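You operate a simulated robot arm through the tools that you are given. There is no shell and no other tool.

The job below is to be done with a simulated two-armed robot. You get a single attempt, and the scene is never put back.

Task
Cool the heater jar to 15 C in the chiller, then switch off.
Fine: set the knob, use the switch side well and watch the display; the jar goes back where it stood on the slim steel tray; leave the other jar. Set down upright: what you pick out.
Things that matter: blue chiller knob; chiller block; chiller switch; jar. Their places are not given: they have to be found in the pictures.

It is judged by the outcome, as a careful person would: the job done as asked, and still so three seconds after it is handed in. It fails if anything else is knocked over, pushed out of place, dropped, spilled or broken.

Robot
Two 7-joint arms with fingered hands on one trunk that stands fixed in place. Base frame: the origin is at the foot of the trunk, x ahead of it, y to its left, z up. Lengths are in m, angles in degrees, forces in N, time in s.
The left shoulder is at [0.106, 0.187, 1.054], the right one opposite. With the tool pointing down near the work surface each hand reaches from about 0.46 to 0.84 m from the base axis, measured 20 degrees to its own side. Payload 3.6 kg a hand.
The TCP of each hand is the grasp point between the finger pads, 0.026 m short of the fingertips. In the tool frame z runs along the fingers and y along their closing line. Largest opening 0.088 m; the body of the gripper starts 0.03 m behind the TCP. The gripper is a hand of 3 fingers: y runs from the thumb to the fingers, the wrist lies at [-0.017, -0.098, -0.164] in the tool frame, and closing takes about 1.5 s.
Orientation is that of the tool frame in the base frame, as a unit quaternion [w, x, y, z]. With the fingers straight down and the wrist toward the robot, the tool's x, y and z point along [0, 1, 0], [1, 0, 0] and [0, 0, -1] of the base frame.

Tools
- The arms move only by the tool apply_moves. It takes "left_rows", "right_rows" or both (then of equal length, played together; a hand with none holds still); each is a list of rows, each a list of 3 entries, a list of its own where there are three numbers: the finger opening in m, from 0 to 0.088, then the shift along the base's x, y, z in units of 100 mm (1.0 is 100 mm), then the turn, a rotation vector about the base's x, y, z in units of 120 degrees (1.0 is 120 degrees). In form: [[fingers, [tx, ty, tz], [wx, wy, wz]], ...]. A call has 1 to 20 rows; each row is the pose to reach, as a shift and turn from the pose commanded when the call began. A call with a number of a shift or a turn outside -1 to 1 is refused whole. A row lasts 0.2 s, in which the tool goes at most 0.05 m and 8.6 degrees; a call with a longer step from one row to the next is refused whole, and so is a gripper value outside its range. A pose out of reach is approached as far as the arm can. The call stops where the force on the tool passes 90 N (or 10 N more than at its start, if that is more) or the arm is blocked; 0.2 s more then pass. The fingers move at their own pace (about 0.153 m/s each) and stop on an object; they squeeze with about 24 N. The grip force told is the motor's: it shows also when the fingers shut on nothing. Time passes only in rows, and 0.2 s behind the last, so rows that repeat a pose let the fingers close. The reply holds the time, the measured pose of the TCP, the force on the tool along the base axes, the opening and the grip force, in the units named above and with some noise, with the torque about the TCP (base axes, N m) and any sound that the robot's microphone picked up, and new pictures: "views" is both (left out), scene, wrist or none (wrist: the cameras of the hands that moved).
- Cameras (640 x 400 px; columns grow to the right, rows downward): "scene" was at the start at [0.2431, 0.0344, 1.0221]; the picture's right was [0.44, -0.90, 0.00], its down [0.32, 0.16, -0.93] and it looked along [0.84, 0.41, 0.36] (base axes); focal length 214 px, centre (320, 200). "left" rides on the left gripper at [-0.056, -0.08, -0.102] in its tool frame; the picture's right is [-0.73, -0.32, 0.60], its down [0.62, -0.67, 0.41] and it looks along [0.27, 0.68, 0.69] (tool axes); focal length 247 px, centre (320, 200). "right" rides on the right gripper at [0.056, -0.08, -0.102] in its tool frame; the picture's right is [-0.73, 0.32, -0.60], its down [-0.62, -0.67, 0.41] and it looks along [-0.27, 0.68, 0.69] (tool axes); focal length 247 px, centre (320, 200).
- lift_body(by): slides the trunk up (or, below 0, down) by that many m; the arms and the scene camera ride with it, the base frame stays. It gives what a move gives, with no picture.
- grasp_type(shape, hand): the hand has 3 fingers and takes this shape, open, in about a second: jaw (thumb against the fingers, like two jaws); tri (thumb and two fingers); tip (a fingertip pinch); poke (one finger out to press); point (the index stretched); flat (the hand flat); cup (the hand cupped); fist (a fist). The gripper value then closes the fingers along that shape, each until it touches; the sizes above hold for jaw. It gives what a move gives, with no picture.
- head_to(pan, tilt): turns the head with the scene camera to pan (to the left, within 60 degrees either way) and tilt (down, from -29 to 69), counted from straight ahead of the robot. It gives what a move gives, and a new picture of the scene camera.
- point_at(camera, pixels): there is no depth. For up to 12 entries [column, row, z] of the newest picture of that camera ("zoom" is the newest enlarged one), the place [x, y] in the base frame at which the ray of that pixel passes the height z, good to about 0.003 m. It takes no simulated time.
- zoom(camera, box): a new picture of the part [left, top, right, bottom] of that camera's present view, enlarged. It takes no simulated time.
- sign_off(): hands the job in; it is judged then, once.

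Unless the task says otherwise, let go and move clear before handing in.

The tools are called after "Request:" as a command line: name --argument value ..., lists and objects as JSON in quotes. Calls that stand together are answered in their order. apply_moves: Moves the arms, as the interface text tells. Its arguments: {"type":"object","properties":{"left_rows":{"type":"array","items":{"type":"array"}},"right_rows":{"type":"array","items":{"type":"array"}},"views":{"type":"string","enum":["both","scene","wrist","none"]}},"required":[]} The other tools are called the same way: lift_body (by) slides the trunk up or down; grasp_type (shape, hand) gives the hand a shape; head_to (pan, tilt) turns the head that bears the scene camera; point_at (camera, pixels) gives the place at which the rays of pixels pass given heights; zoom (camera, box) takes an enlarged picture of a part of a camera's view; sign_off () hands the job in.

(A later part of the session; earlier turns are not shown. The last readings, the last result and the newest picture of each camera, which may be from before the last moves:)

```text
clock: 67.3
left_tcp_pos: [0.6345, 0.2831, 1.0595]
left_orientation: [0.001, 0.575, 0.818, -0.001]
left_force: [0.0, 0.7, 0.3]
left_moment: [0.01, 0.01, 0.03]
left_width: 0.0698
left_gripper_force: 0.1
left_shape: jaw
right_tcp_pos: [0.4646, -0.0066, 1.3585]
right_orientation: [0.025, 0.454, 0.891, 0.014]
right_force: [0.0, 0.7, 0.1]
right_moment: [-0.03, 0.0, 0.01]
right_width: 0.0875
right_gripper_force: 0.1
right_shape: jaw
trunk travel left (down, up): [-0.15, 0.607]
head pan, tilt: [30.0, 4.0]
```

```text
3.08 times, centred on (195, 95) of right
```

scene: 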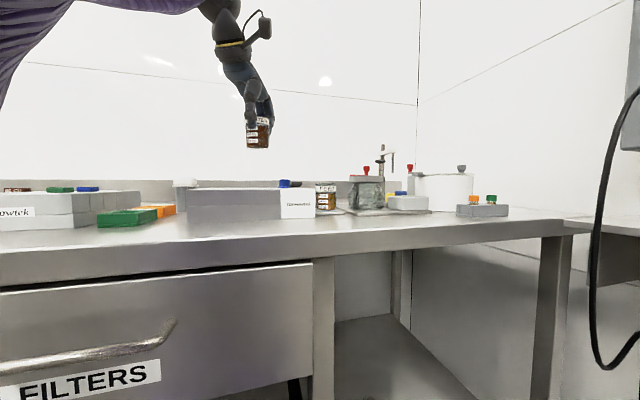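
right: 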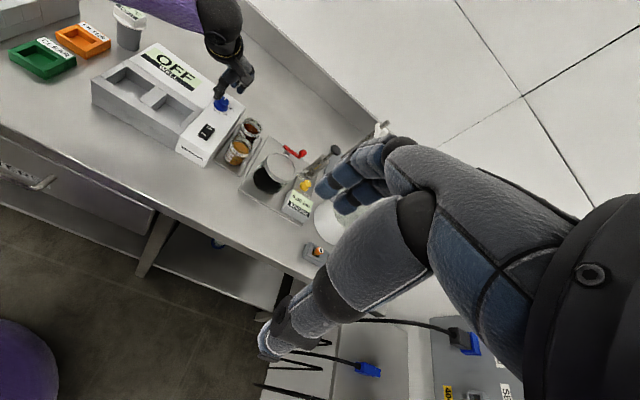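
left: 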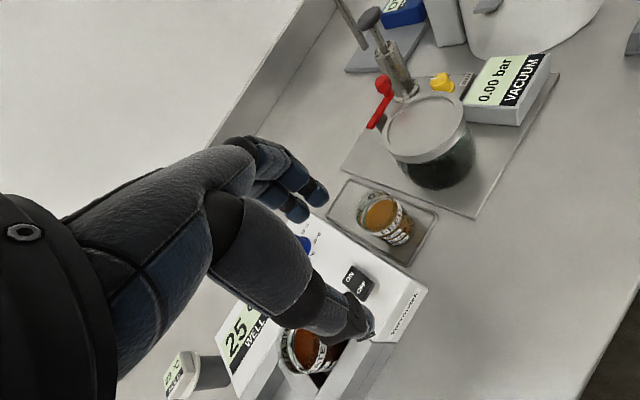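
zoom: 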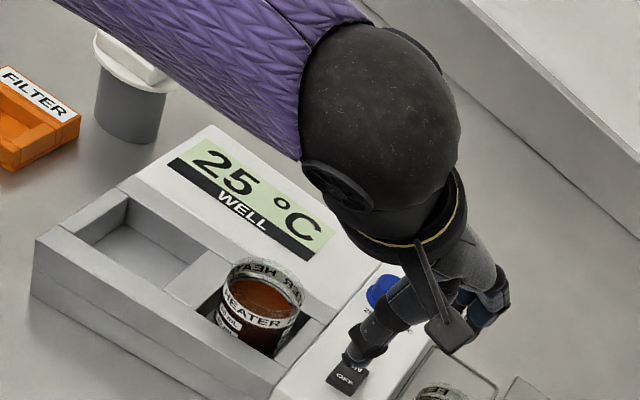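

The display reads 25 °C and falling. While it cools, take the poke shape and yaw to 45° to be ready for the OFF end, staying high and clear.

Request:
grasp_type --hand "left" --shape "poke"

Request:
apply_moves --left_rows '[[0.0, [0, 0, 0.1], [0, 0, 0.05]], [0.0, [0, 0, 0.1], [0, 0, 0.1]], [0.0, [0, 0, 0.1], [0, 0, 0.15]], [0.0, [0, 0, 0.1], [0, 0, 0.208]], [0.0, [0, 0, 0.1], [0, 0, 0.208]]]' --views "none"

Request:
zoom --camera "right" --box '[120, 30, 270, 160]'

```text
clock: 68.2
left_tcp_pos: [0.6353, 0.2832, 1.0611]
left_orientation: [0.001, 0.575, 0.818, 0.001]
left_force: [0.2, -0.3, -0.7]
left_moment: [0.0, 0.01, -0.01]
left_width: 0.0
left_gripper_force: 0.1
left_shape: poke
right_tcp_pos: [0.4624, -0.0067, 1.3592]
right_orientation: [0.025, 0.454, 0.89, 0.014]
right_force: [0.9, 0.7, 0.2]
right_moment: [0.0, 0.01, -0.04]
right_width: 0.0878
right_gripper_force: 0.0
right_shape: jaw
trunk travel left (down, up): [-0.15, 0.607]
head pan, tilt: [30.0, 4.0]
```

```text
clock: 69.4
left_tcp_pos: [0.6343, 0.2831, 1.0708]
left_orientation: [0.001, 0.384, 0.923, 0.0]
left_force: [-0.4, 0.2, -0.1]
left_moment: [0.03, 0.05, 0.03]
left_width: 0.0002
left_gripper_force: 0.0
left_shape: poke
right_tcp_pos: [0.4636, -0.0068, 1.3583]
right_orientation: [0.026, 0.454, 0.891, 0.014]
right_force: [0.1, 0.1, 0.6]
right_moment: [-0.02, 0.01, 0.01]
right_width: 0.0877
right_gripper_force: 0.1
right_shape: jaw
trunk travel left (down, up): [-0.15, 0.607]
head pan, tilt: [30.0, 4.0]
```

```text
3.08 times, centred on (195, 95) of right
```

zoom: 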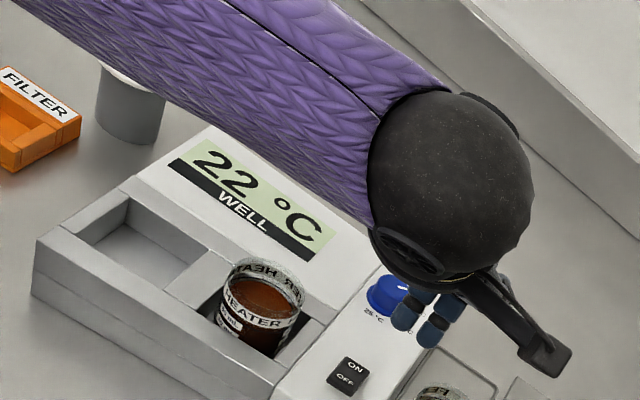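

22 °C now. Hold and wait while watching the display.

Request:
apply_moves --left_rows '[[0.0, [0, 0, 0], [0, 0, 0]], [0.0, [0, 0, 0], [0, 0, 0]], [0.0, [0, 0, 0], [0, 0, 0]], [0.0, [0, 0, 0], [0, 0, 0]], [0.0, [0, 0, 0], [0, 0, 0]], [0.0, [0, 0, 0], [0, 0, 0]], [0.0, [0, 0, 0], [0, 0, 0]], [0.0, [0, 0, 0], [0, 0, 0]], [0.0, [0, 0, 0], [0, 0, 0]], [0.0, [0, 0, 0], [0, 0, 0]], [0.0, [0, 0, 0], [0, 0, 0]], [0.0, [0, 0, 0], [0, 0, 0]], [0.0, [0, 0, 0], [0, 0, 0]], [0.0, [0, 0, 0], [0, 0, 0]], [0.0, [0, 0, 0], [0, 0, 0]]]' --views "none"

Request:
zoom --camera "right" --box '[120, 30, 270, 160]'

```text
clock: 72.6
left_tcp_pos: [0.6355, 0.2833, 1.0695]
left_orientation: [0.0, 0.383, 0.924, 0.002]
left_force: [-0.7, 0.2, -0.3]
left_moment: [0.03, 0.02, 0.0]
left_width: 0.0
left_gripper_force: 0.1
left_shape: poke
right_tcp_pos: [0.4631, -0.0067, 1.3581]
right_orientation: [0.026, 0.455, 0.89, 0.015]
right_force: [0.5, 0.2, 0.2]
right_moment: [0.03, -0.02, 0.01]
right_width: 0.0875
right_gripper_force: 0.1
right_shape: jaw
trunk travel left (down, up): [-0.15, 0.607]
head pan, tilt: [30.0, 4.0]
```

```text
3.08 times, centred on (195, 95) of right
```

zoom: 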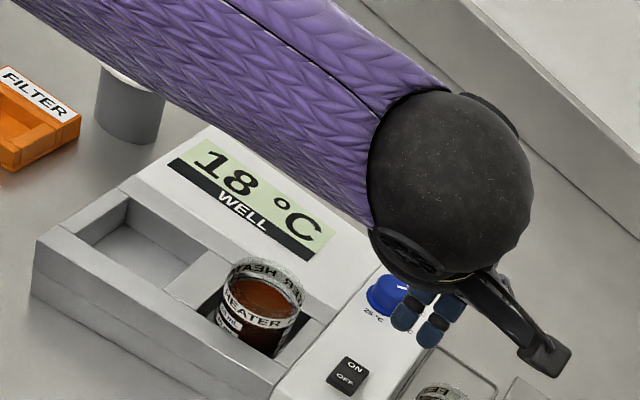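

18 °C; keep waiting.

Request:
apply_moves --left_rows '[[0.0, [0, 0, 0], [0, 0, 0]], [0.0, [0, 0, 0], [0, 0, 0]], [0.0, [0, 0, 0], [0, 0, 0]], [0.0, [0, 0, 0], [0, 0, 0]], [0.0, [0, 0, 0], [0, 0, 0]], [0.0, [0, 0, 0], [0, 0, 0]], [0.0, [0, 0, 0], [0, 0, 0]], [0.0, [0, 0, 0], [0, 0, 0]], [0.0, [0, 0, 0], [0, 0, 0]], [0.0, [0, 0, 0], [0, 0, 0]], [0.0, [0, 0, 0], [0, 0, 0]], [0.0, [0, 0, 0], [0, 0, 0]]]' --views "none"

Request:
zoom --camera "right" --box '[120, 30, 270, 160]'

```text
clock: 75.2
left_tcp_pos: [0.6349, 0.2824, 1.0702]
left_orientation: [0.0, 0.385, 0.923, 0.001]
left_force: [-0.3, -0.6, 0.7]
left_moment: [-0.01, -0.01, -0.01]
left_width: 0.0
left_gripper_force: 0.2
left_shape: poke
right_tcp_pos: [0.4645, -0.0072, 1.3572]
right_orientation: [0.026, 0.454, 0.89, 0.015]
right_force: [-0.5, -0.2, -0.1]
right_moment: [0.0, 0.01, 0.02]
right_width: 0.0874
right_gripper_force: 0.0
right_shape: jaw
trunk travel left (down, up): [-0.15, 0.607]
head pan, tilt: [30.0, 4.0]
```

```text
3.08 times, centred on (195, 95) of right
```

zoom: 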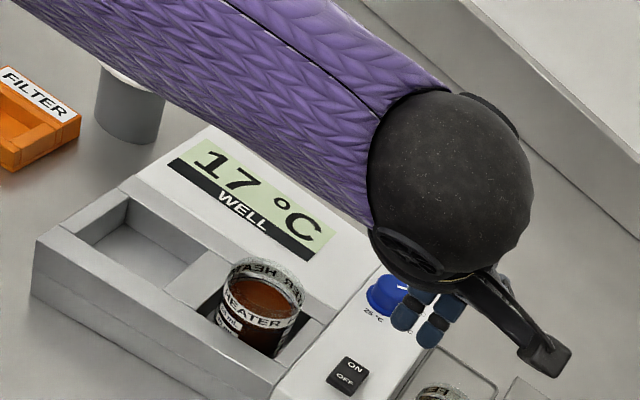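

17 °C; keep waiting a few more seconds.

Request:
apply_moves --left_rows '[[0.0, [0, 0, 0], [0, 0, 0]], [0.0, [0, 0, 0], [0, 0, 0]], [0.0, [0, 0, 0], [0, 0, 0]], [0.0, [0, 0, 0], [0, 0, 0]], [0.0, [0, 0, 0], [0, 0, 0]], [0.0, [0, 0, 0], [0, 0, 0]], [0.0, [0, 0, 0], [0, 0, 0]], [0.0, [0, 0, 0], [0, 0, 0]], [0.0, [0, 0, 0], [0, 0, 0]], [0.0, [0, 0, 0], [0, 0, 0]], [0.0, [0, 0, 0], [0, 0, 0]], [0.0, [0, 0, 0], [0, 0, 0]], [0.0, [0, 0, 0], [0, 0, 0]], [0.0, [0, 0, 0], [0, 0, 0]], [0.0, [0, 0, 0], [0, 0, 0]], [0.0, [0, 0, 0], [0, 0, 0]], [0.0, [0, 0, 0], [0, 0, 0]], [0.0, [0, 0, 0], [0, 0, 0]], [0.0, [0, 0, 0], [0, 0, 0]], [0.0, [0, 0, 0], [0, 0, 0]]]' --views "none"

Request:
zoom --camera "right" --box '[120, 30, 270, 160]'

```text
clock: 79.4
left_tcp_pos: [0.6352, 0.2839, 1.07]
left_orientation: [0.0, 0.384, 0.923, 0.0]
left_force: [-0.1, 0.5, 0.1]
left_moment: [0.02, -0.03, 0.02]
left_width: 0.0
left_gripper_force: 0.1
left_shape: poke
right_tcp_pos: [0.4629, -0.0068, 1.3573]
right_orientation: [0.026, 0.454, 0.89, 0.014]
right_force: [0.5, -0.1, 0.2]
right_moment: [0.0, 0.0, 0.02]
right_width: 0.0877
right_gripper_force: 0.1
right_shape: jaw
trunk travel left (down, up): [-0.15, 0.607]
head pan, tilt: [30.0, 4.0]
```

```text
3.08 times, centred on (195, 95) of right
```

zoom: 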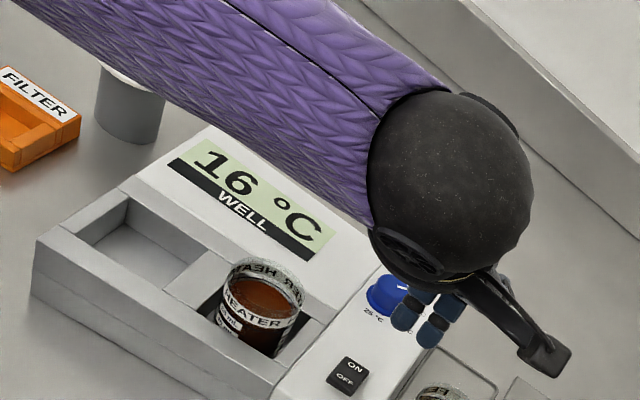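

16 °C; approaching the set 15 °C. Wait another 4 s.

Request:
apply_moves --left_rows '[[0.0, [0, 0, 0], [0, 0, 0]], [0.0, [0, 0, 0], [0, 0, 0]], [0.0, [0, 0, 0], [0, 0, 0]], [0.0, [0, 0, 0], [0, 0, 0]], [0.0, [0, 0, 0], [0, 0, 0]], [0.0, [0, 0, 0], [0, 0, 0]], [0.0, [0, 0, 0], [0, 0, 0]], [0.0, [0, 0, 0], [0, 0, 0]], [0.0, [0, 0, 0], [0, 0, 0]], [0.0, [0, 0, 0], [0, 0, 0]], [0.0, [0, 0, 0], [0, 0, 0]], [0.0, [0, 0, 0], [0, 0, 0]], [0.0, [0, 0, 0], [0, 0, 0]], [0.0, [0, 0, 0], [0, 0, 0]], [0.0, [0, 0, 0], [0, 0, 0]], [0.0, [0, 0, 0], [0, 0, 0]], [0.0, [0, 0, 0], [0, 0, 0]], [0.0, [0, 0, 0], [0, 0, 0]], [0.0, [0, 0, 0], [0, 0, 0]], [0.0, [0, 0, 0], [0, 0, 0]]]' --views "none"

Request:
zoom --camera "right" --box '[120, 30, 270, 160]'

```text
clock: 83.6
left_tcp_pos: [0.6351, 0.2832, 1.0711]
left_orientation: [0.001, 0.385, 0.923, 0.001]
left_force: [0.3, -0.6, -0.9]
left_moment: [0.0, 0.01, 0.0]
left_width: 0.0
left_gripper_force: 0.1
left_shape: poke
right_tcp_pos: [0.4633, -0.0061, 1.3589]
right_orientation: [0.026, 0.454, 0.891, 0.014]
right_force: [-0.7, 0.2, -0.1]
right_moment: [0.04, -0.01, 0.0]
right_width: 0.0878
right_gripper_force: 0.1
right_shape: jaw
trunk travel left (down, up): [-0.15, 0.607]
head pan, tilt: [30.0, 4.0]
```

```text
3.08 times, centred on (195, 95) of right
```

zoom: 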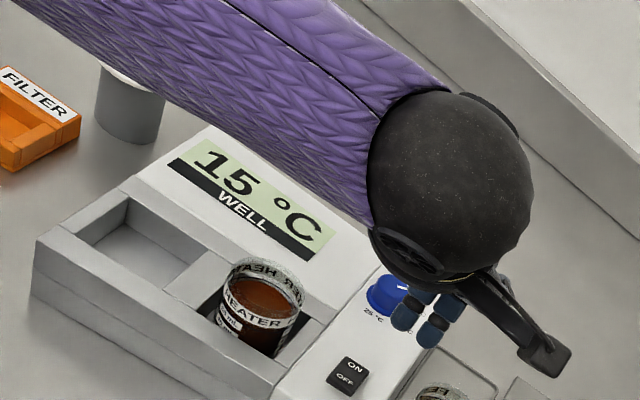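

The display reads 15 °C. I'll hover the fingertips over the OFF end while it settles.

Request:
apply_moves --left_rows '[[0.0, [0.01, 0.1, -0.1], [0, 0, 0]], [0.0, [0.02, 0.2, -0.3], [0, 0, 0]], [0.0, [0.03, 0.3, -0.5], [0, 0, 0]], [0.0, [0.035, 0.325, -0.7], [0, 0, 0]], [0.0, [0.035, 0.325, -0.85], [0, 0, 0]], [0.0, [0.035, 0.325, -0.85], [0, 0, 0]]]' --views "wrist"

Request:
zoom --camera "right" --box '[150, 60, 250, 160]'

Request:
zoom --camera "scene" --box '[230, 110, 350, 220]'

```text
clock: 85.0
left_tcp_pos: [0.6393, 0.317, 0.9849]
left_orientation: [0.001, 0.384, 0.923, 0.001]
left_force: [0.6, 0.0, 0.1]
left_moment: [-0.01, 0.0, 0.03]
left_width: 0.0001
left_gripper_force: 0.1
left_shape: poke
right_tcp_pos: [0.4647, -0.0063, 1.3596]
right_orientation: [0.026, 0.454, 0.89, 0.014]
right_force: [1.0, 0.1, 0.9]
right_moment: [0.0, 0.0, 0.01]
right_width: 0.0877
right_gripper_force: 0.0
right_shape: jaw
trunk travel left (down, up): [-0.15, 0.607]
head pan, tilt: [30.0, 4.0]
```

left: 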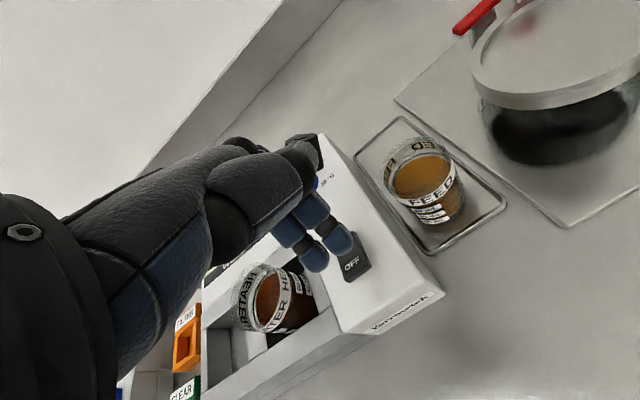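

```text
4.00 times, centred on (200, 110) of right
```

zoom: 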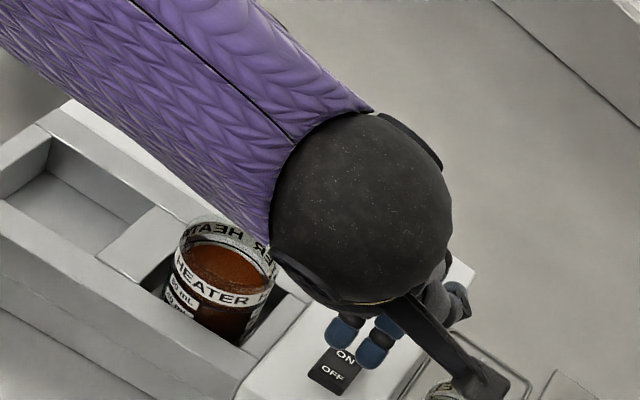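

```text
3.64 times, centred on (290, 165) of scene
```

zoom: 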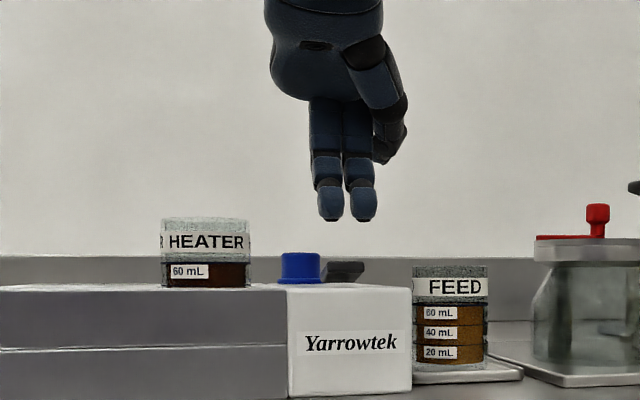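

Tips hover ~25 mm above the raised OFF end. Wait 3 s more for settling, then press down in steps.

Request:
apply_moves --left_rows '[[0.0, [0, 0, 0], [0, 0, 0]], [0.0, [0, 0, 0], [0, 0, 0]], [0.0, [0, 0, 0], [0, 0, 0]], [0.0, [0, 0, 0], [0, 0, 0]], [0.0, [0, 0, 0], [0, 0, 0]], [0.0, [0, 0, 0], [0, 0, 0]], [0.0, [0, 0, 0], [0, 0, 0]], [0.0, [0, 0, 0], [0, 0, 0]], [0.0, [0, 0, 0], [0, 0, 0]], [0.0, [0, 0, 0], [0, 0, 0]], [0.0, [0, 0, 0], [0, 0, 0]], [0.0, [0, 0, 0], [0, 0, 0]], [0.0, [0, 0, 0], [0, 0, 0]], [0.0, [0, 0, -0.06], [0, 0, 0]], [0.0, [0, 0, -0.12], [0, 0, 0]], [0.0, [0, 0, -0.18], [0, 0, 0]]]' --views "none"

Request:
zoom --camera "right" --box '[170, 90, 230, 150]'

Request:
zoom --camera "scene" --box '[250, 130, 350, 220]'

```text
clock: 88.4
left_tcp_pos: [0.6381, 0.3154, 0.9677]
left_orientation: [0.001, 0.385, 0.923, 0.0]
left_force: [0.8, -0.2, -0.1]
left_moment: [-0.03, -0.01, 0.02]
left_width: 0.0
left_gripper_force: 0.1
left_shape: poke
right_tcp_pos: [0.4647, -0.0073, 1.3583]
right_orientation: [0.026, 0.454, 0.89, 0.014]
right_force: [0.4, 0.9, 0.4]
right_moment: [-0.01, -0.01, -0.01]
right_width: 0.0876
right_gripper_force: 0.1
right_shape: jaw
trunk travel left (down, up): [-0.15, 0.607]
head pan, tilt: [30.0, 4.0]
```

```text
6.67 times, centred on (200, 120) of right
```

zoom: 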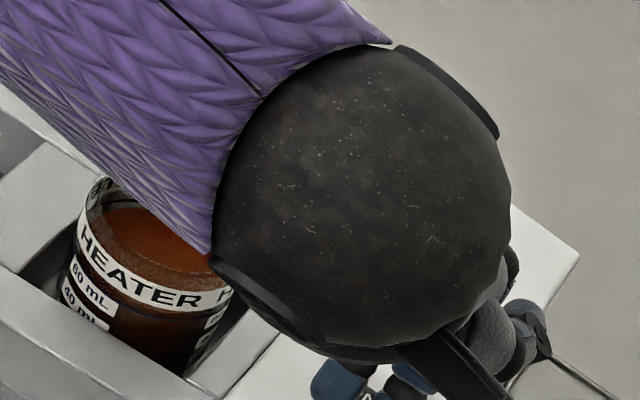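

```text
4.44 times, centred on (300, 175) of scene
```

zoom: 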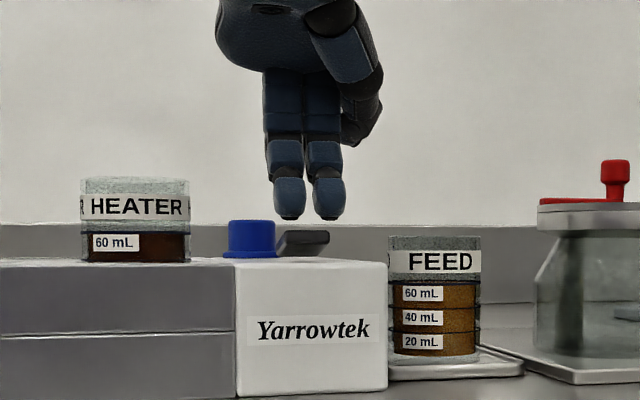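

Tips are ~5 mm above the raised OFF end. Press down in small steps.

Request:
apply_moves --left_rows '[[0.0, [0, 0, -0.03], [0, 0, 0]], [0.0, [0, 0, -0.06], [0, 0, 0]], [0.0, [0, 0, -0.09], [0, 0, 0]], [0.0, [0, 0, -0.11], [0, 0, 0]]]' --views "none"

Request:
zoom --camera "scene" --box '[250, 130, 350, 220]'

Request:
zoom --camera "left" --box '[200, 180, 460, 390]'

```text
clock: 89.4
left_tcp_pos: [0.6375, 0.3165, 0.9584]
left_orientation: [0.001, 0.385, 0.923, 0.001]
left_force: [-0.1, 1.3, 2.4]
left_moment: [0.03, 0.01, 0.02]
left_width: 0.0002
left_gripper_force: 0.0
left_shape: poke
right_tcp_pos: [0.4629, -0.007, 1.3589]
right_orientation: [0.027, 0.454, 0.89, 0.015]
right_force: [0.4, -0.5, 0.0]
right_moment: [0.03, 0.02, 0.0]
right_width: 0.0879
right_gripper_force: 0.1
right_shape: jaw
trunk travel left (down, up): [-0.15, 0.607]
head pan, tilt: [30.0, 4.0]
```

```text
4.44 times, centred on (300, 175) of scene
```

zoom: 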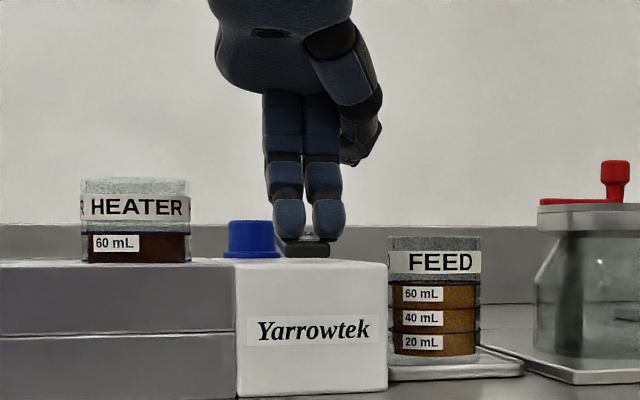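

```text
1.90 times, centred on (330, 285) of left
```

zoom: 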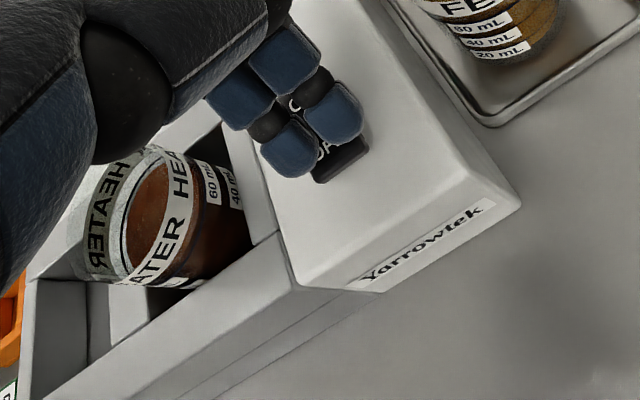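

The rocker's front end is now down (scene (305,250)). Press 2 mm more for certainty, then rise and check the display.

Request:
apply_moves --left_rows '[[0.0, [0, 0, -0.02], [0, 0, 0]], [0.0, [0, 0, -0.02], [0, 0, 0]], [0.0, [0, 0, 0.1], [0, 0, 0]], [0.0, [0, 0, 0.4], [0, 0, 0]], [0.0, [0, 0, 0.8], [0, 0, 0]], [0.0, [0.1, -0.3, 1.0], [0, 0, 0]]]' --views "none"

Request:
zoom --camera "right" --box '[120, 30, 270, 160]'

```text
clock: 90.8
left_tcp_pos: [0.6489, 0.2866, 1.0552]
left_orientation: [-0.001, 0.384, 0.923, 0.0]
left_force: [0.2, 0.3, 1.1]
left_moment: [0.01, 0.03, 0.01]
left_width: 0.0
left_gripper_force: 0.1
left_shape: poke
right_tcp_pos: [0.4652, -0.0066, 1.3565]
right_orientation: [0.026, 0.455, 0.89, 0.014]
right_force: [0.1, 0.5, 1.2]
right_moment: [0.01, 0.03, -0.01]
right_width: 0.0878
right_gripper_force: 0.1
right_shape: jaw
trunk travel left (down, up): [-0.15, 0.607]
head pan, tilt: [30.0, 4.0]
```

```text
3.08 times, centred on (195, 95) of right
```

zoom: 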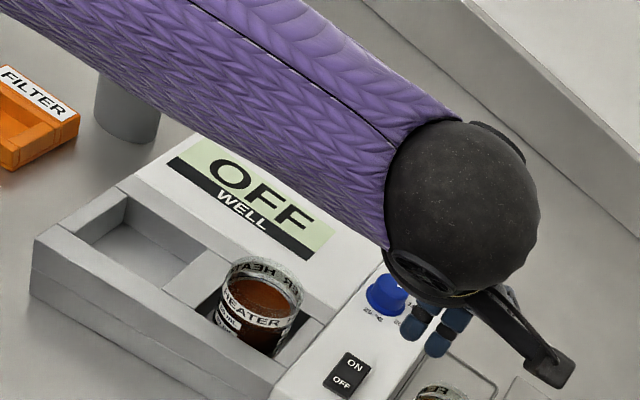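

The display now reads OFF with the jar at 15 °C. Next: go back to jaw and yaw 20°, move to a safe high spot, and lower the trunk a little to regain reach for the tray (checking for pitch).

Request:
apply_moves --left_rows '[[0.0, [-0.1, 0.05, 0.2], [0, 0, -0.05]], [0.0, [-0.2, 0.1, 0.4], [0, 0, -0.1]], [0.0, [-0.3, 0.1, 0.6], [0, 0, -0.15]], [0.0, [-0.3, 0.1, 0.7], [0, 0, -0.208]]]' --views "none"

Request:
grasp_type --hand "left" --shape "jaw"

Request:
lift_body --by -0.04

```text
clock: 91.8
left_tcp_pos: [0.6186, 0.2971, 1.1267]
left_orientation: [0.0, 0.577, 0.817, 0.001]
left_force: [-0.2, -0.7, -0.5]
left_moment: [0.01, 0.0, -0.01]
left_width: 0.0
left_gripper_force: 0.1
left_shape: poke
right_tcp_pos: [0.4633, -0.0067, 1.3583]
right_orientation: [0.025, 0.454, 0.89, 0.014]
right_force: [0.0, 0.3, -0.1]
right_moment: [-0.04, -0.03, -0.01]
right_width: 0.0876
right_gripper_force: 0.3
right_shape: jaw
trunk travel left (down, up): [-0.15, 0.607]
head pan, tilt: [30.0, 4.0]
```

```text
clock: 92.7
left_tcp_pos: [0.6173, 0.2958, 1.1263]
left_orientation: [0.001, 0.575, 0.818, 0.001]
left_force: [-0.5, -0.9, 0.7]
left_moment: [0.01, 0.01, 0.0]
left_width: 0.088
left_gripper_force: 0.0
left_shape: jaw
right_tcp_pos: [0.4633, -0.0068, 1.3582]
right_orientation: [0.026, 0.454, 0.891, 0.014]
right_force: [0.5, 1.2, 0.6]
right_moment: [-0.03, -0.03, -0.01]
right_width: 0.0876
right_gripper_force: 0.0
right_shape: jaw
trunk travel left (down, up): [-0.15, 0.607]
head pan, tilt: [30.0, 4.0]
```

```text
clock: 93.5
left_tcp_pos: [0.6173, 0.2963, 1.0882]
left_orientation: [0.002, 0.575, 0.818, 0.0]
left_force: [-0.4, 0.1, 0.9]
left_moment: [0.0, 0.01, 0.0]
left_width: 0.0881
left_gripper_force: 0.1
left_shape: jaw
right_tcp_pos: [0.4618, -0.0072, 1.3188]
right_orientation: [0.027, 0.453, 0.891, 0.014]
right_force: [-1.1, 0.2, -0.1]
right_moment: [0.01, -0.01, 0.01]
right_width: 0.0875
right_gripper_force: 0.1
right_shape: jaw
trunk travel left (down, up): [-0.11, 0.647]
head pan, tilt: [30.0, 4.0]
```

The pitch offset persists (right hand orientation 0.027/0.014) but no further change occurred. Lower another 0.04 and watch.

Request:
lift_body --by -0.04

Request:
head_to --pan 30 --tilt 4

```text
clock: 94.4
left_tcp_pos: [0.6173, 0.2961, 1.0468]
left_orientation: [0.002, 0.575, 0.818, 0.001]
left_force: [0.0, 0.8, 0.5]
left_moment: [0.03, -0.02, 0.03]
left_width: 0.088
left_gripper_force: 0.0
left_shape: jaw
right_tcp_pos: [0.462, -0.0073, 1.2786]
right_orientation: [0.026, 0.453, 0.891, 0.016]
right_force: [0.2, 0.3, 0.2]
right_moment: [-0.03, 0.02, -0.01]
right_width: 0.0876
right_gripper_force: 0.0
right_shape: jaw
trunk travel left (down, up): [-0.07, 0.687]
head pan, tilt: [30.0, 4.0]
```

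```text
clock: 95.0
left_tcp_pos: [0.6184, 0.2958, 1.0474]
left_orientation: [0.0, 0.575, 0.818, 0.001]
left_force: [0.5, -0.4, -0.1]
left_moment: [-0.01, -0.02, -0.01]
left_width: 0.0877
left_gripper_force: 0.0
left_shape: jaw
right_tcp_pos: [0.4642, -0.0068, 1.278]
right_orientation: [0.026, 0.454, 0.89, 0.015]
right_force: [0.2, 0.3, 0.1]
right_moment: [-0.02, 0.0, 0.01]
right_width: 0.0877
right_gripper_force: 0.1
right_shape: jaw
trunk travel left (down, up): [-0.07, 0.687]
head pan, tilt: [30.0, 4.0]
```

scene: 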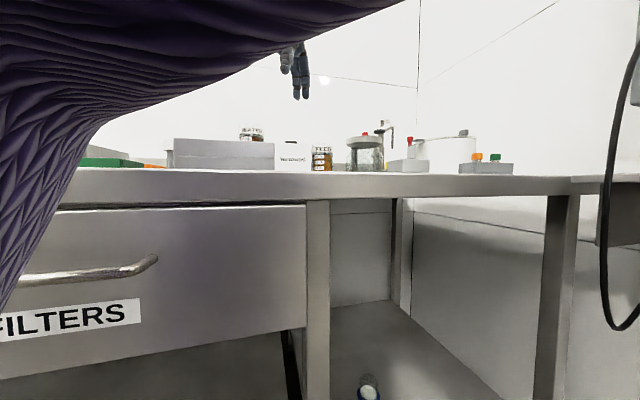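

Request:
point_at --camera "scene" --pixels '[[320, 390, 0.5], [320, 390, 0.3], [320, 300, 0.7], [320, 300, 0.5], [320, 20, 1.2], [320, 20, 1.0]]'

Request:
point_at --camera "right" --pixels '[[320, 200, 0.9], [320, 200, 0.6], [320, 50, 0.9], [320, 50, 0.6]]'

```text
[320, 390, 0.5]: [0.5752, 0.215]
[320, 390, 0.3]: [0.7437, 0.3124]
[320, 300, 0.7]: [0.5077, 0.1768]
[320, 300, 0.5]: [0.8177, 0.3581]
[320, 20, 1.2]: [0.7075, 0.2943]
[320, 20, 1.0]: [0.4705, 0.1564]
```

```text
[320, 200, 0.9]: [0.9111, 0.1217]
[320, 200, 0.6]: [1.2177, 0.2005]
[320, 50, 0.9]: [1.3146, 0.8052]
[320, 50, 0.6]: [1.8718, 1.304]
```

The head camera is level, so only arm reach matters. Before lifting the jar, I'll test reach to the tray spot empty-handed at this trunk height (−0.13).

Request:
apply_moves --left_rows '[[0.066, [0.3, 0.1, 0.0], [0, 0, 0]], [0.066, [0.6, 0.2, 0.0], [0, 0, 0]], [0.066, [0.9, 0.3, 0.0], [0, 0, 0]], [0.066, [1.0, 0.4, 0.0], [0, 0, 0]]]' --views "none"

Request:
apply_moves --left_rows '[[0.066, [0.2, 0.05, -0.1], [0, 0, 0]], [0.066, [0.4, 0.1, -0.25], [0, 0, 0]], [0.066, [0.51, 0.1, -0.4], [0, 0, 0]], [0.066, [0.51, 0.1, -0.57], [0, 0, 0]]]' --views "none"

```text
clock: 96.0
left_tcp_pos: [0.7196, 0.3367, 1.0461]
left_orientation: [0.0, 0.575, 0.818, 0.0]
left_force: [0.2, -0.2, 0.1]
left_moment: [0.04, 0.02, 0.01]
left_width: 0.0663
left_gripper_force: 0.1
left_shape: jaw
right_tcp_pos: [0.465, -0.0065, 1.2782]
right_orientation: [0.025, 0.454, 0.891, 0.014]
right_force: [0.6, 0.0, -0.8]
right_moment: [0.0, 0.02, -0.02]
right_width: 0.0878
right_gripper_force: 0.0
right_shape: jaw
trunk travel left (down, up): [-0.07, 0.687]
head pan, tilt: [30.0, 4.0]
```

```text
clock: 97.0
left_tcp_pos: [0.7702, 0.3463, 0.9895]
left_orientation: [0.0, 0.575, 0.818, 0.0]
left_force: [0.5, 0.5, -1.2]
left_moment: [0.0, 0.0, -0.01]
left_width: 0.0665
left_gripper_force: 0.0
left_shape: jaw
left hand out of reach, approached as far as the arm can: row 2, 3
right_tcp_pos: [0.4633, -0.0074, 1.2786]
right_orientation: [0.026, 0.455, 0.89, 0.014]
right_force: [0.2, -0.6, -0.9]
right_moment: [0.04, -0.03, -0.01]
right_width: 0.0877
right_gripper_force: 0.0
right_shape: jaw
trunk travel left (down, up): [-0.07, 0.687]
head pan, tilt: [30.0, 4.0]
```

At z 0.99 the tray spot is reachable from this trunk height. Test down to z≈0.935 as well (empty tray, same corridor as before).

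Request:
apply_moves --left_rows '[[0.066, [0, 0, -0.15], [0, 0, 0]], [0.066, [0, 0, -0.3], [0, 0, 0]], [0.066, [0, 0, -0.45], [0, 0, 0]], [0.066, [0, 0, -0.55], [0, 0, 0]]]' --views "none"

Request:
zoom --camera "right" --box '[180, 40, 290, 150]'

Request:
zoom --camera "left" --box '[260, 170, 460, 370]'

```text
clock: 98.0
left_tcp_pos: [0.7688, 0.3452, 0.9341]
left_orientation: [0.0, 0.575, 0.818, 0.001]
left_force: [-0.1, -0.1, 0.9]
left_moment: [0.0, 0.01, 0.0]
left_width: 0.0663
left_gripper_force: 0.0
left_shape: jaw
right_tcp_pos: [0.4644, -0.0068, 1.2779]
right_orientation: [0.026, 0.454, 0.89, 0.014]
right_force: [-0.6, -0.9, -0.2]
right_moment: [0.02, -0.01, 0.0]
right_width: 0.0878
right_gripper_force: 0.0
right_shape: jaw
trunk travel left (down, up): [-0.07, 0.687]
head pan, tilt: [30.0, 4.0]
```

```text
3.64 times, centred on (235, 95) of right
```

zoom: 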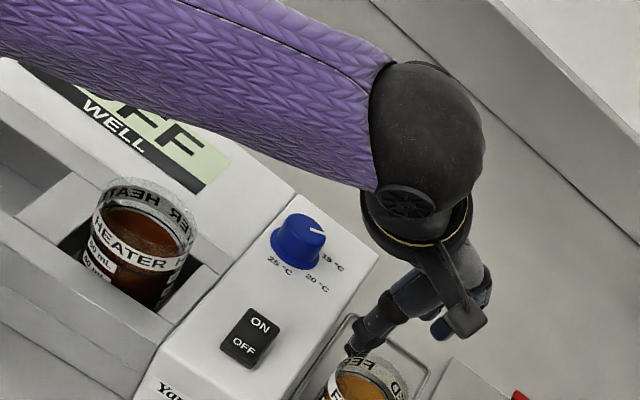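

```text
2.00 times, centred on (360, 270) of left
```

zoom: 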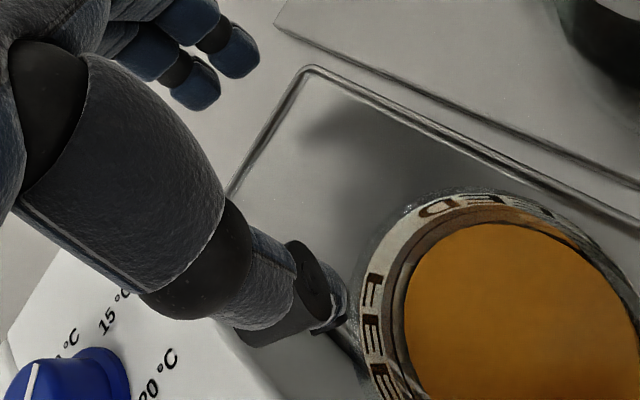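

Reach is fine all the way down. Now go back up and over to the jar in the well.

Request:
apply_moves --left_rows '[[0.068, [0, 0, 0.25], [0, 0, 0]], [0.068, [0, 0, 0.55], [0, 0, 0]], [0.068, [-0.2, -0.03, 0.8], [0, 0, 0]], [0.068, [-0.5, -0.08, 1.0], [0, 0, 0]], [0.068, [-0.9, 0.0, 1.0], [0, 0, 0]]]' --views "none"

Request:
apply_moves --left_rows '[[0.068, [-0.3, 0.1, 0.1], [0, 0, 0]], [0.068, [-0.6, 0.25, 0.1], [0, 0, 0]], [0.068, [-0.84, 0.39, 0.1], [0, 0, 0]], [0.068, [-0.84, 0.39, 0.1], [0, 0, 0]]]' --views "wrist"

Request:
zoom --camera "right" --box '[120, 10, 260, 150]'

```text
clock: 99.2
left_tcp_pos: [0.6775, 0.3452, 1.0345]
left_orientation: [0.001, 0.575, 0.818, 0.0]
left_force: [0.7, 0.2, 0.0]
left_moment: [0.02, 0.0, -0.01]
left_width: 0.0676
left_gripper_force: 0.0
left_shape: jaw
right_tcp_pos: [0.4628, -0.0069, 1.2784]
right_orientation: [0.027, 0.454, 0.89, 0.015]
right_force: [-0.5, 0.0, 0.0]
right_moment: [-0.02, -0.03, -0.03]
right_width: 0.0876
right_gripper_force: 0.2
right_shape: jaw
trunk travel left (down, up): [-0.07, 0.687]
head pan, tilt: [30.0, 4.0]
```

```text
clock: 100.2
left_tcp_pos: [0.5955, 0.3854, 1.0437]
left_orientation: [0.0, 0.576, 0.818, -0.001]
left_force: [-0.1, 0.1, -0.6]
left_moment: [-0.01, -0.01, -0.01]
left_width: 0.0678
left_gripper_force: 0.0
left_shape: jaw
right_tcp_pos: [0.464, -0.0072, 1.2774]
right_orientation: [0.026, 0.454, 0.891, 0.015]
right_force: [-0.5, 0.3, 0.1]
right_moment: [0.01, -0.01, -0.01]
right_width: 0.0878
right_gripper_force: 0.0
right_shape: jaw
trunk travel left (down, up): [-0.07, 0.687]
head pan, tilt: [30.0, 4.0]
```

left: 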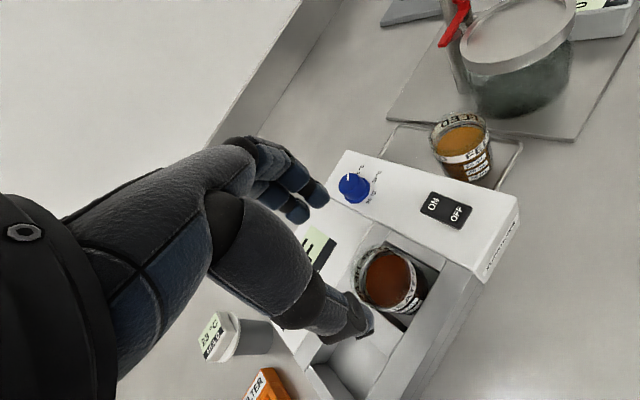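

```text
2.86 times, centred on (190, 80) of right
```

zoom: 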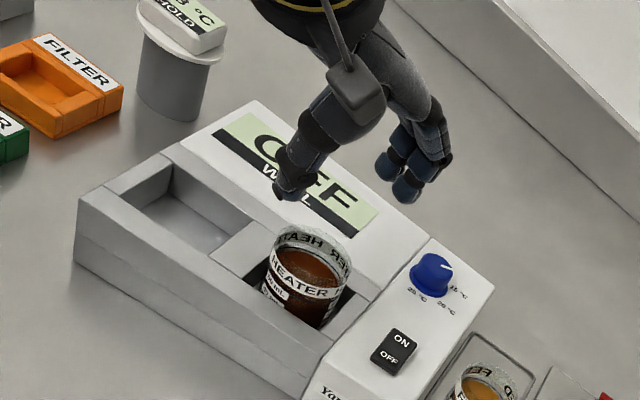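

Hand is back above the well at (0.5955, 0.3854). Descend with jaws open 0.068 to the earlier grasp height in two stages.

Request:
apply_moves --left_rows '[[0.068, [-0.005, -0.01, -0.2], [0, 0, 0]], [0.068, [-0.005, -0.012, -0.4], [0, 0, 0]], [0.068, [-0.005, -0.012, -0.6], [0, 0, 0]], [0.068, [-0.005, -0.012, -0.72], [0, 0, 0]]]' --views "none"

Request:
zoom --camera "right" --box '[150, 60, 230, 140]'

Request:
zoom --camera "left" --box '[260, 150, 440, 330]'

```text
clock: 101.2
left_tcp_pos: [0.5947, 0.3848, 0.9719]
left_orientation: [0.001, 0.574, 0.819, 0.0]
left_force: [-0.2, -0.1, -0.3]
left_moment: [0.02, 0.02, 0.01]
left_width: 0.0678
left_gripper_force: 0.0
left_shape: jaw
right_tcp_pos: [0.4641, -0.0073, 1.279]
right_orientation: [0.026, 0.454, 0.891, 0.014]
right_force: [-0.5, 0.0, 0.6]
right_moment: [0.0, -0.03, -0.01]
right_width: 0.0876
right_gripper_force: 0.2
right_shape: jaw
trunk travel left (down, up): [-0.07, 0.687]
head pan, tilt: [30.0, 4.0]
```

```text
5.00 times, centred on (190, 100) of right
```

zoom: 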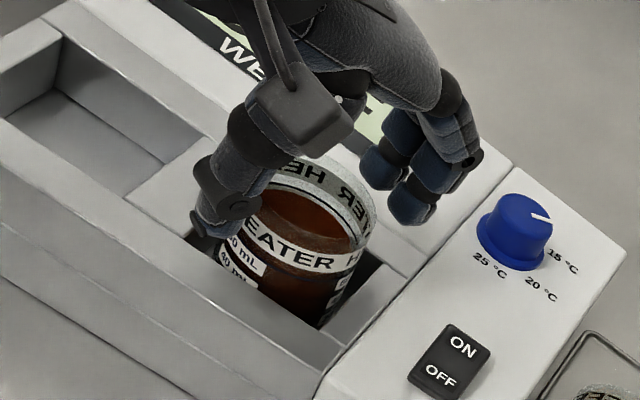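

```text
2.22 times, centred on (350, 240) of left
```

zoom: 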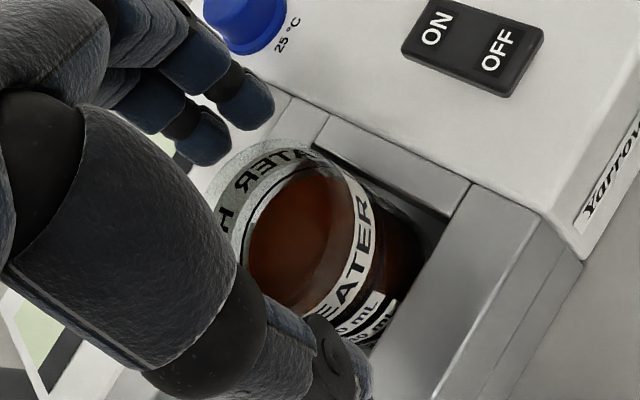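

Straddling the jar well. Down 20 mm to TCP z≈0.952 and close.

Request:
apply_moves --left_rows '[[0.068, [0, -0.008, -0.07], [0, 0, 0]], [0.068, [0, -0.008, -0.14], [0, 0, 0]], [0.068, [0, -0.008, -0.2], [0, 0, 0]], [0.06, [0, -0.008, -0.2], [0, 0, 0]], [0.052, [0, -0.008, -0.2], [0, 0, 0]], [0.046, [0, -0.008, -0.2], [0, 0, 0]], [0.042, [0, -0.008, -0.2], [0, 0, 0]]]' --views "none"

Request:
apply_moves --left_rows '[[0.039, [0, 0, 0], [0, 0, 0]], [0.036, [0, 0, 0], [0, 0, 0]], [0.033, [0, 0, 0], [0, 0, 0]], [0.03, [0, 0, 0], [0, 0, 0]], [0.03, [0, 0, 0], [0, 0, 0]], [0.03, [0, 0, 0], [0, 0, 0]]]' --views "none"

Request:
zoom --camera "left" --box '[260, 150, 440, 330]'

```text
clock: 102.8
left_tcp_pos: [0.5943, 0.3829, 0.9524]
left_orientation: [0.001, 0.576, 0.818, 0.001]
left_force: [0.7, 0.0, 0.4]
left_moment: [0.02, -0.03, 0.02]
left_width: 0.0436
left_gripper_force: 0.0
left_shape: jaw
right_tcp_pos: [0.4641, -0.0065, 1.2782]
right_orientation: [0.026, 0.455, 0.89, 0.015]
right_force: [0.8, 1.3, 0.2]
right_moment: [0.0, -0.01, -0.03]
right_width: 0.0879
right_gripper_force: 0.1
right_shape: jaw
trunk travel left (down, up): [-0.07, 0.687]
head pan, tilt: [30.0, 4.0]
```

```text
clock: 104.2
left_tcp_pos: [0.5951, 0.3834, 0.9516]
left_orientation: [0.0, 0.574, 0.819, -0.001]
left_force: [-0.6, 1.4, -0.6]
left_moment: [0.0, -0.01, 0.0]
left_width: 0.0388
left_gripper_force: 23.7
left_shape: jaw
right_tcp_pos: [0.4645, -0.0063, 1.2774]
right_orientation: [0.026, 0.454, 0.891, 0.015]
right_force: [-0.4, -0.3, 0.2]
right_moment: [-0.01, 0.0, 0.04]
right_width: 0.0877
right_gripper_force: 0.1
right_shape: jaw
trunk travel left (down, up): [-0.07, 0.687]
head pan, tilt: [30.0, 4.0]
```

```text
2.22 times, centred on (350, 240) of left
```

zoom: 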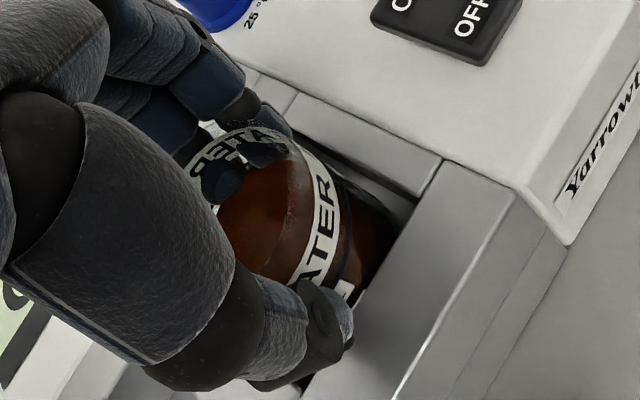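

Gripped again (24 N, same width). Lift straight up by the arm to clear the well.

Request:
apply_moves --left_rows '[[0.03, [0, 0, 0.06], [0, 0, 0]], [0.03, [0, 0, 0.16], [0, 0, 0]], [0.03, [0, 0, 0.3], [0, 0, 0]], [0.03, [0, 0, 0.5], [0, 0, 0]], [0.03, [0, 0, 0.75], [0, 0, 0]], [0.03, [0, 0, 0.95], [0, 0, 0]], [0.03, [0, 0, 0.95], [0, 0, 0]]]' --views "none"

Request:
zoom --camera "right" --box '[120, 10, 260, 150]'

Request:
zoom --camera "scene" --box '[190, 30, 340, 180]'

```text
clock: 105.8
left_tcp_pos: [0.5927, 0.3826, 1.0467]
left_orientation: [0.0, 0.574, 0.819, 0.0]
left_force: [0.1, 0.0, -2.3]
left_moment: [0.0, -0.01, -0.03]
left_width: 0.0389
left_gripper_force: 24.1
left_shape: jaw
right_tcp_pos: [0.4634, -0.0072, 1.2781]
right_orientation: [0.026, 0.454, 0.891, 0.014]
right_force: [-0.8, 0.4, -0.8]
right_moment: [-0.01, -0.02, 0.0]
right_width: 0.0875
right_gripper_force: 0.1
right_shape: jaw
trunk travel left (down, up): [-0.07, 0.687]
head pan, tilt: [30.0, 4.0]
```

```text
2.86 times, centred on (190, 80) of right
```

zoom: 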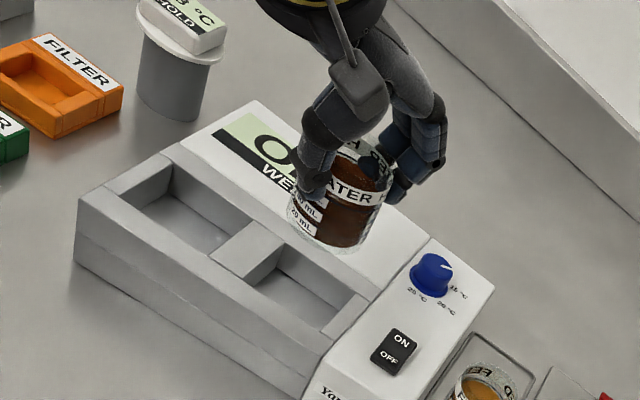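

```text
2.67 times, centred on (265, 105) of scene
```

zoom: 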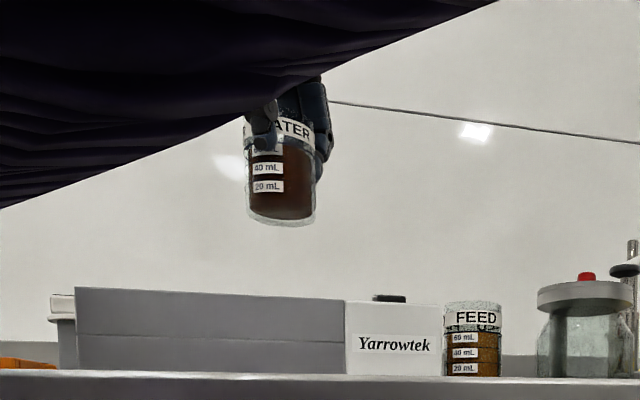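

Jar is out and upright. Carry it toward the tray at height (jar bottom ≈0.985, above the knob).

Request:
apply_moves --left_rows '[[0.03, [0.2, -0.05, 0], [0, 0, 0]], [0.03, [0.4, -0.1, 0], [0, 0, 0]], [0.03, [0.6, -0.16, 0], [0, 0, 0]], [0.03, [0.8, -0.22, 0], [0, 0, 0]], [0.03, [0.9, -0.26, 0], [0, 0, 0]]]' --views "none"

Request:
apply_moves --left_rows '[[0.03, [0.2, -0.05, -0.02], [0, 0, 0]], [0.03, [0.4, -0.1, -0.07], [0, 0, 0]], [0.03, [0.55, -0.13, -0.14], [0, 0, 0]], [0.03, [0.55, -0.13, -0.14], [0, 0, 0]]]' --views "none"

Request:
zoom --camera "right" --box '[180, 40, 290, 150]'

Request:
zoom --camera "left" --box '[260, 170, 500, 370]'

```text
clock: 107.0
left_tcp_pos: [0.6851, 0.3569, 1.0459]
left_orientation: [0.0, 0.575, 0.818, -0.002]
left_force: [0.0, 1.4, -1.9]
left_moment: [-0.02, -0.02, 0.0]
left_width: 0.0389
left_gripper_force: 24.4
left_shape: jaw
right_tcp_pos: [0.4638, -0.0064, 1.2785]
right_orientation: [0.026, 0.454, 0.89, 0.014]
right_force: [0.2, 1.1, -0.1]
right_moment: [-0.01, -0.01, 0.0]
right_width: 0.0879
right_gripper_force: 0.1
right_shape: jaw
trunk travel left (down, up): [-0.07, 0.687]
head pan, tilt: [30.0, 4.0]
```

```text
clock: 108.0
left_tcp_pos: [0.7409, 0.3447, 1.0326]
left_orientation: [0.001, 0.575, 0.818, 0.001]
left_force: [-0.1, 0.0, -1.9]
left_moment: [-0.01, 0.01, 0.0]
left_width: 0.039
left_gripper_force: 24.0
left_shape: jaw
right_tcp_pos: [0.4625, -0.0066, 1.2792]
right_orientation: [0.025, 0.455, 0.89, 0.015]
right_force: [0.0, -1.1, 0.1]
right_moment: [0.0, -0.02, 0.01]
right_width: 0.0875
right_gripper_force: 0.0
right_shape: jaw
trunk travel left (down, up): [-0.07, 0.687]
head pan, tilt: [30.0, 4.0]
```

```text
3.64 times, centred on (235, 95) of right
```

zoom: 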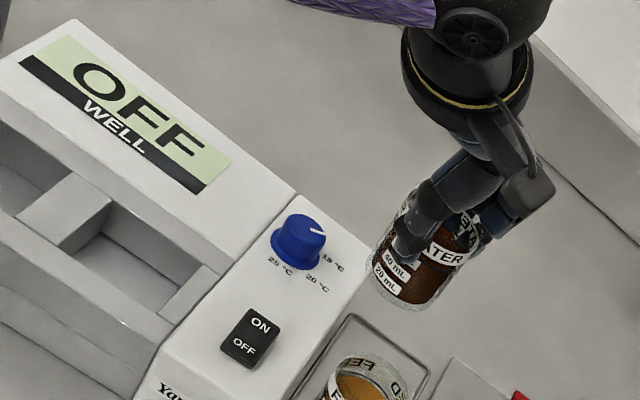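

```text
2.00 times, centred on (380, 270) of left
```

zoom: 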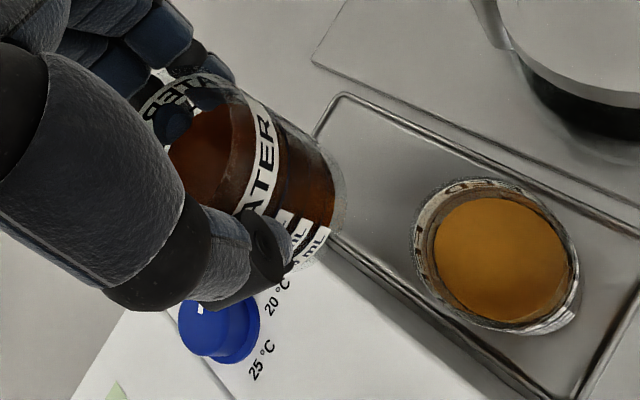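

Next, extend to the tray spot while descending along the reachable boundary (jar bottom stays above the chiller edge).

Request:
apply_moves --left_rows '[[0.03, [0.05, 0.0, -0.1], [0, 0, 0]], [0.03, [0.11, 0.0, -0.2], [0, 0, 0]], [0.03, [0.16, 0.005, -0.28], [0, 0, 0]], [0.03, [0.21, 0.005, -0.35], [0, 0, 0]], [0.03, [0.25, 0.008, -0.4], [0, 0, 0]], [0.03, [0.281, 0.008, -0.44], [0, 0, 0]], [0.03, [0.281, 0.008, -0.44], [0, 0, 0]]]' --views "none"

Request:
zoom --camera "right" --box '[200, 60, 290, 150]'

Request:
zoom --camera "left" --box '[260, 170, 500, 370]'

Request:
zoom --camera "scene" --box '[250, 80, 370, 190]'

```text
clock: 109.6
left_tcp_pos: [0.7678, 0.344, 0.9895]
left_orientation: [0.0, 0.575, 0.818, 0.0]
left_force: [-0.1, -0.2, -2.3]
left_moment: [-0.03, 0.02, 0.04]
left_width: 0.0389
left_gripper_force: 23.4
left_shape: jaw
right_tcp_pos: [0.464, -0.0053, 1.2787]
right_orientation: [0.026, 0.455, 0.89, 0.013]
right_force: [0.8, 0.3, 0.5]
right_moment: [-0.01, 0.01, 0.0]
right_width: 0.0877
right_gripper_force: 0.1
right_shape: jaw
trunk travel left (down, up): [-0.07, 0.687]
head pan, tilt: [30.0, 4.0]
```

```text
4.44 times, centred on (245, 105) of right
```

zoom: 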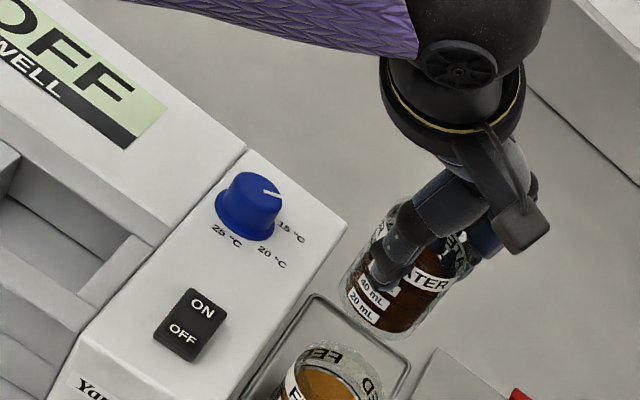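

```text
2.00 times, centred on (380, 270) of left
```

zoom: 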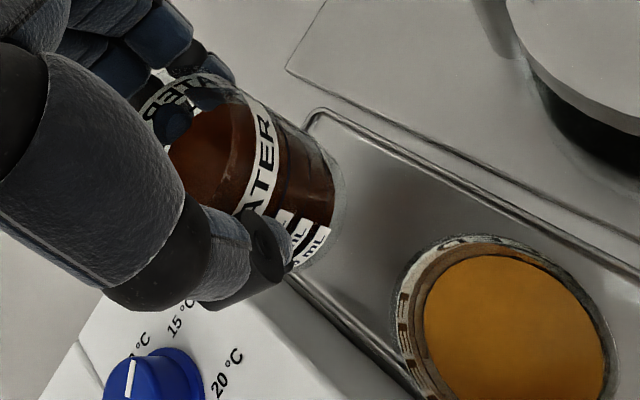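

```text
3.64 times, centred on (310, 135) of scene
```

zoom: 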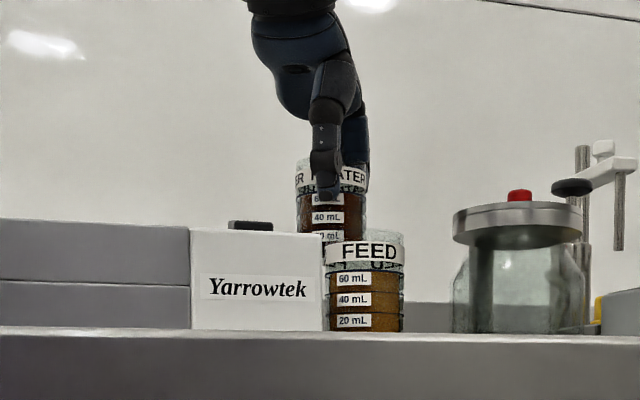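

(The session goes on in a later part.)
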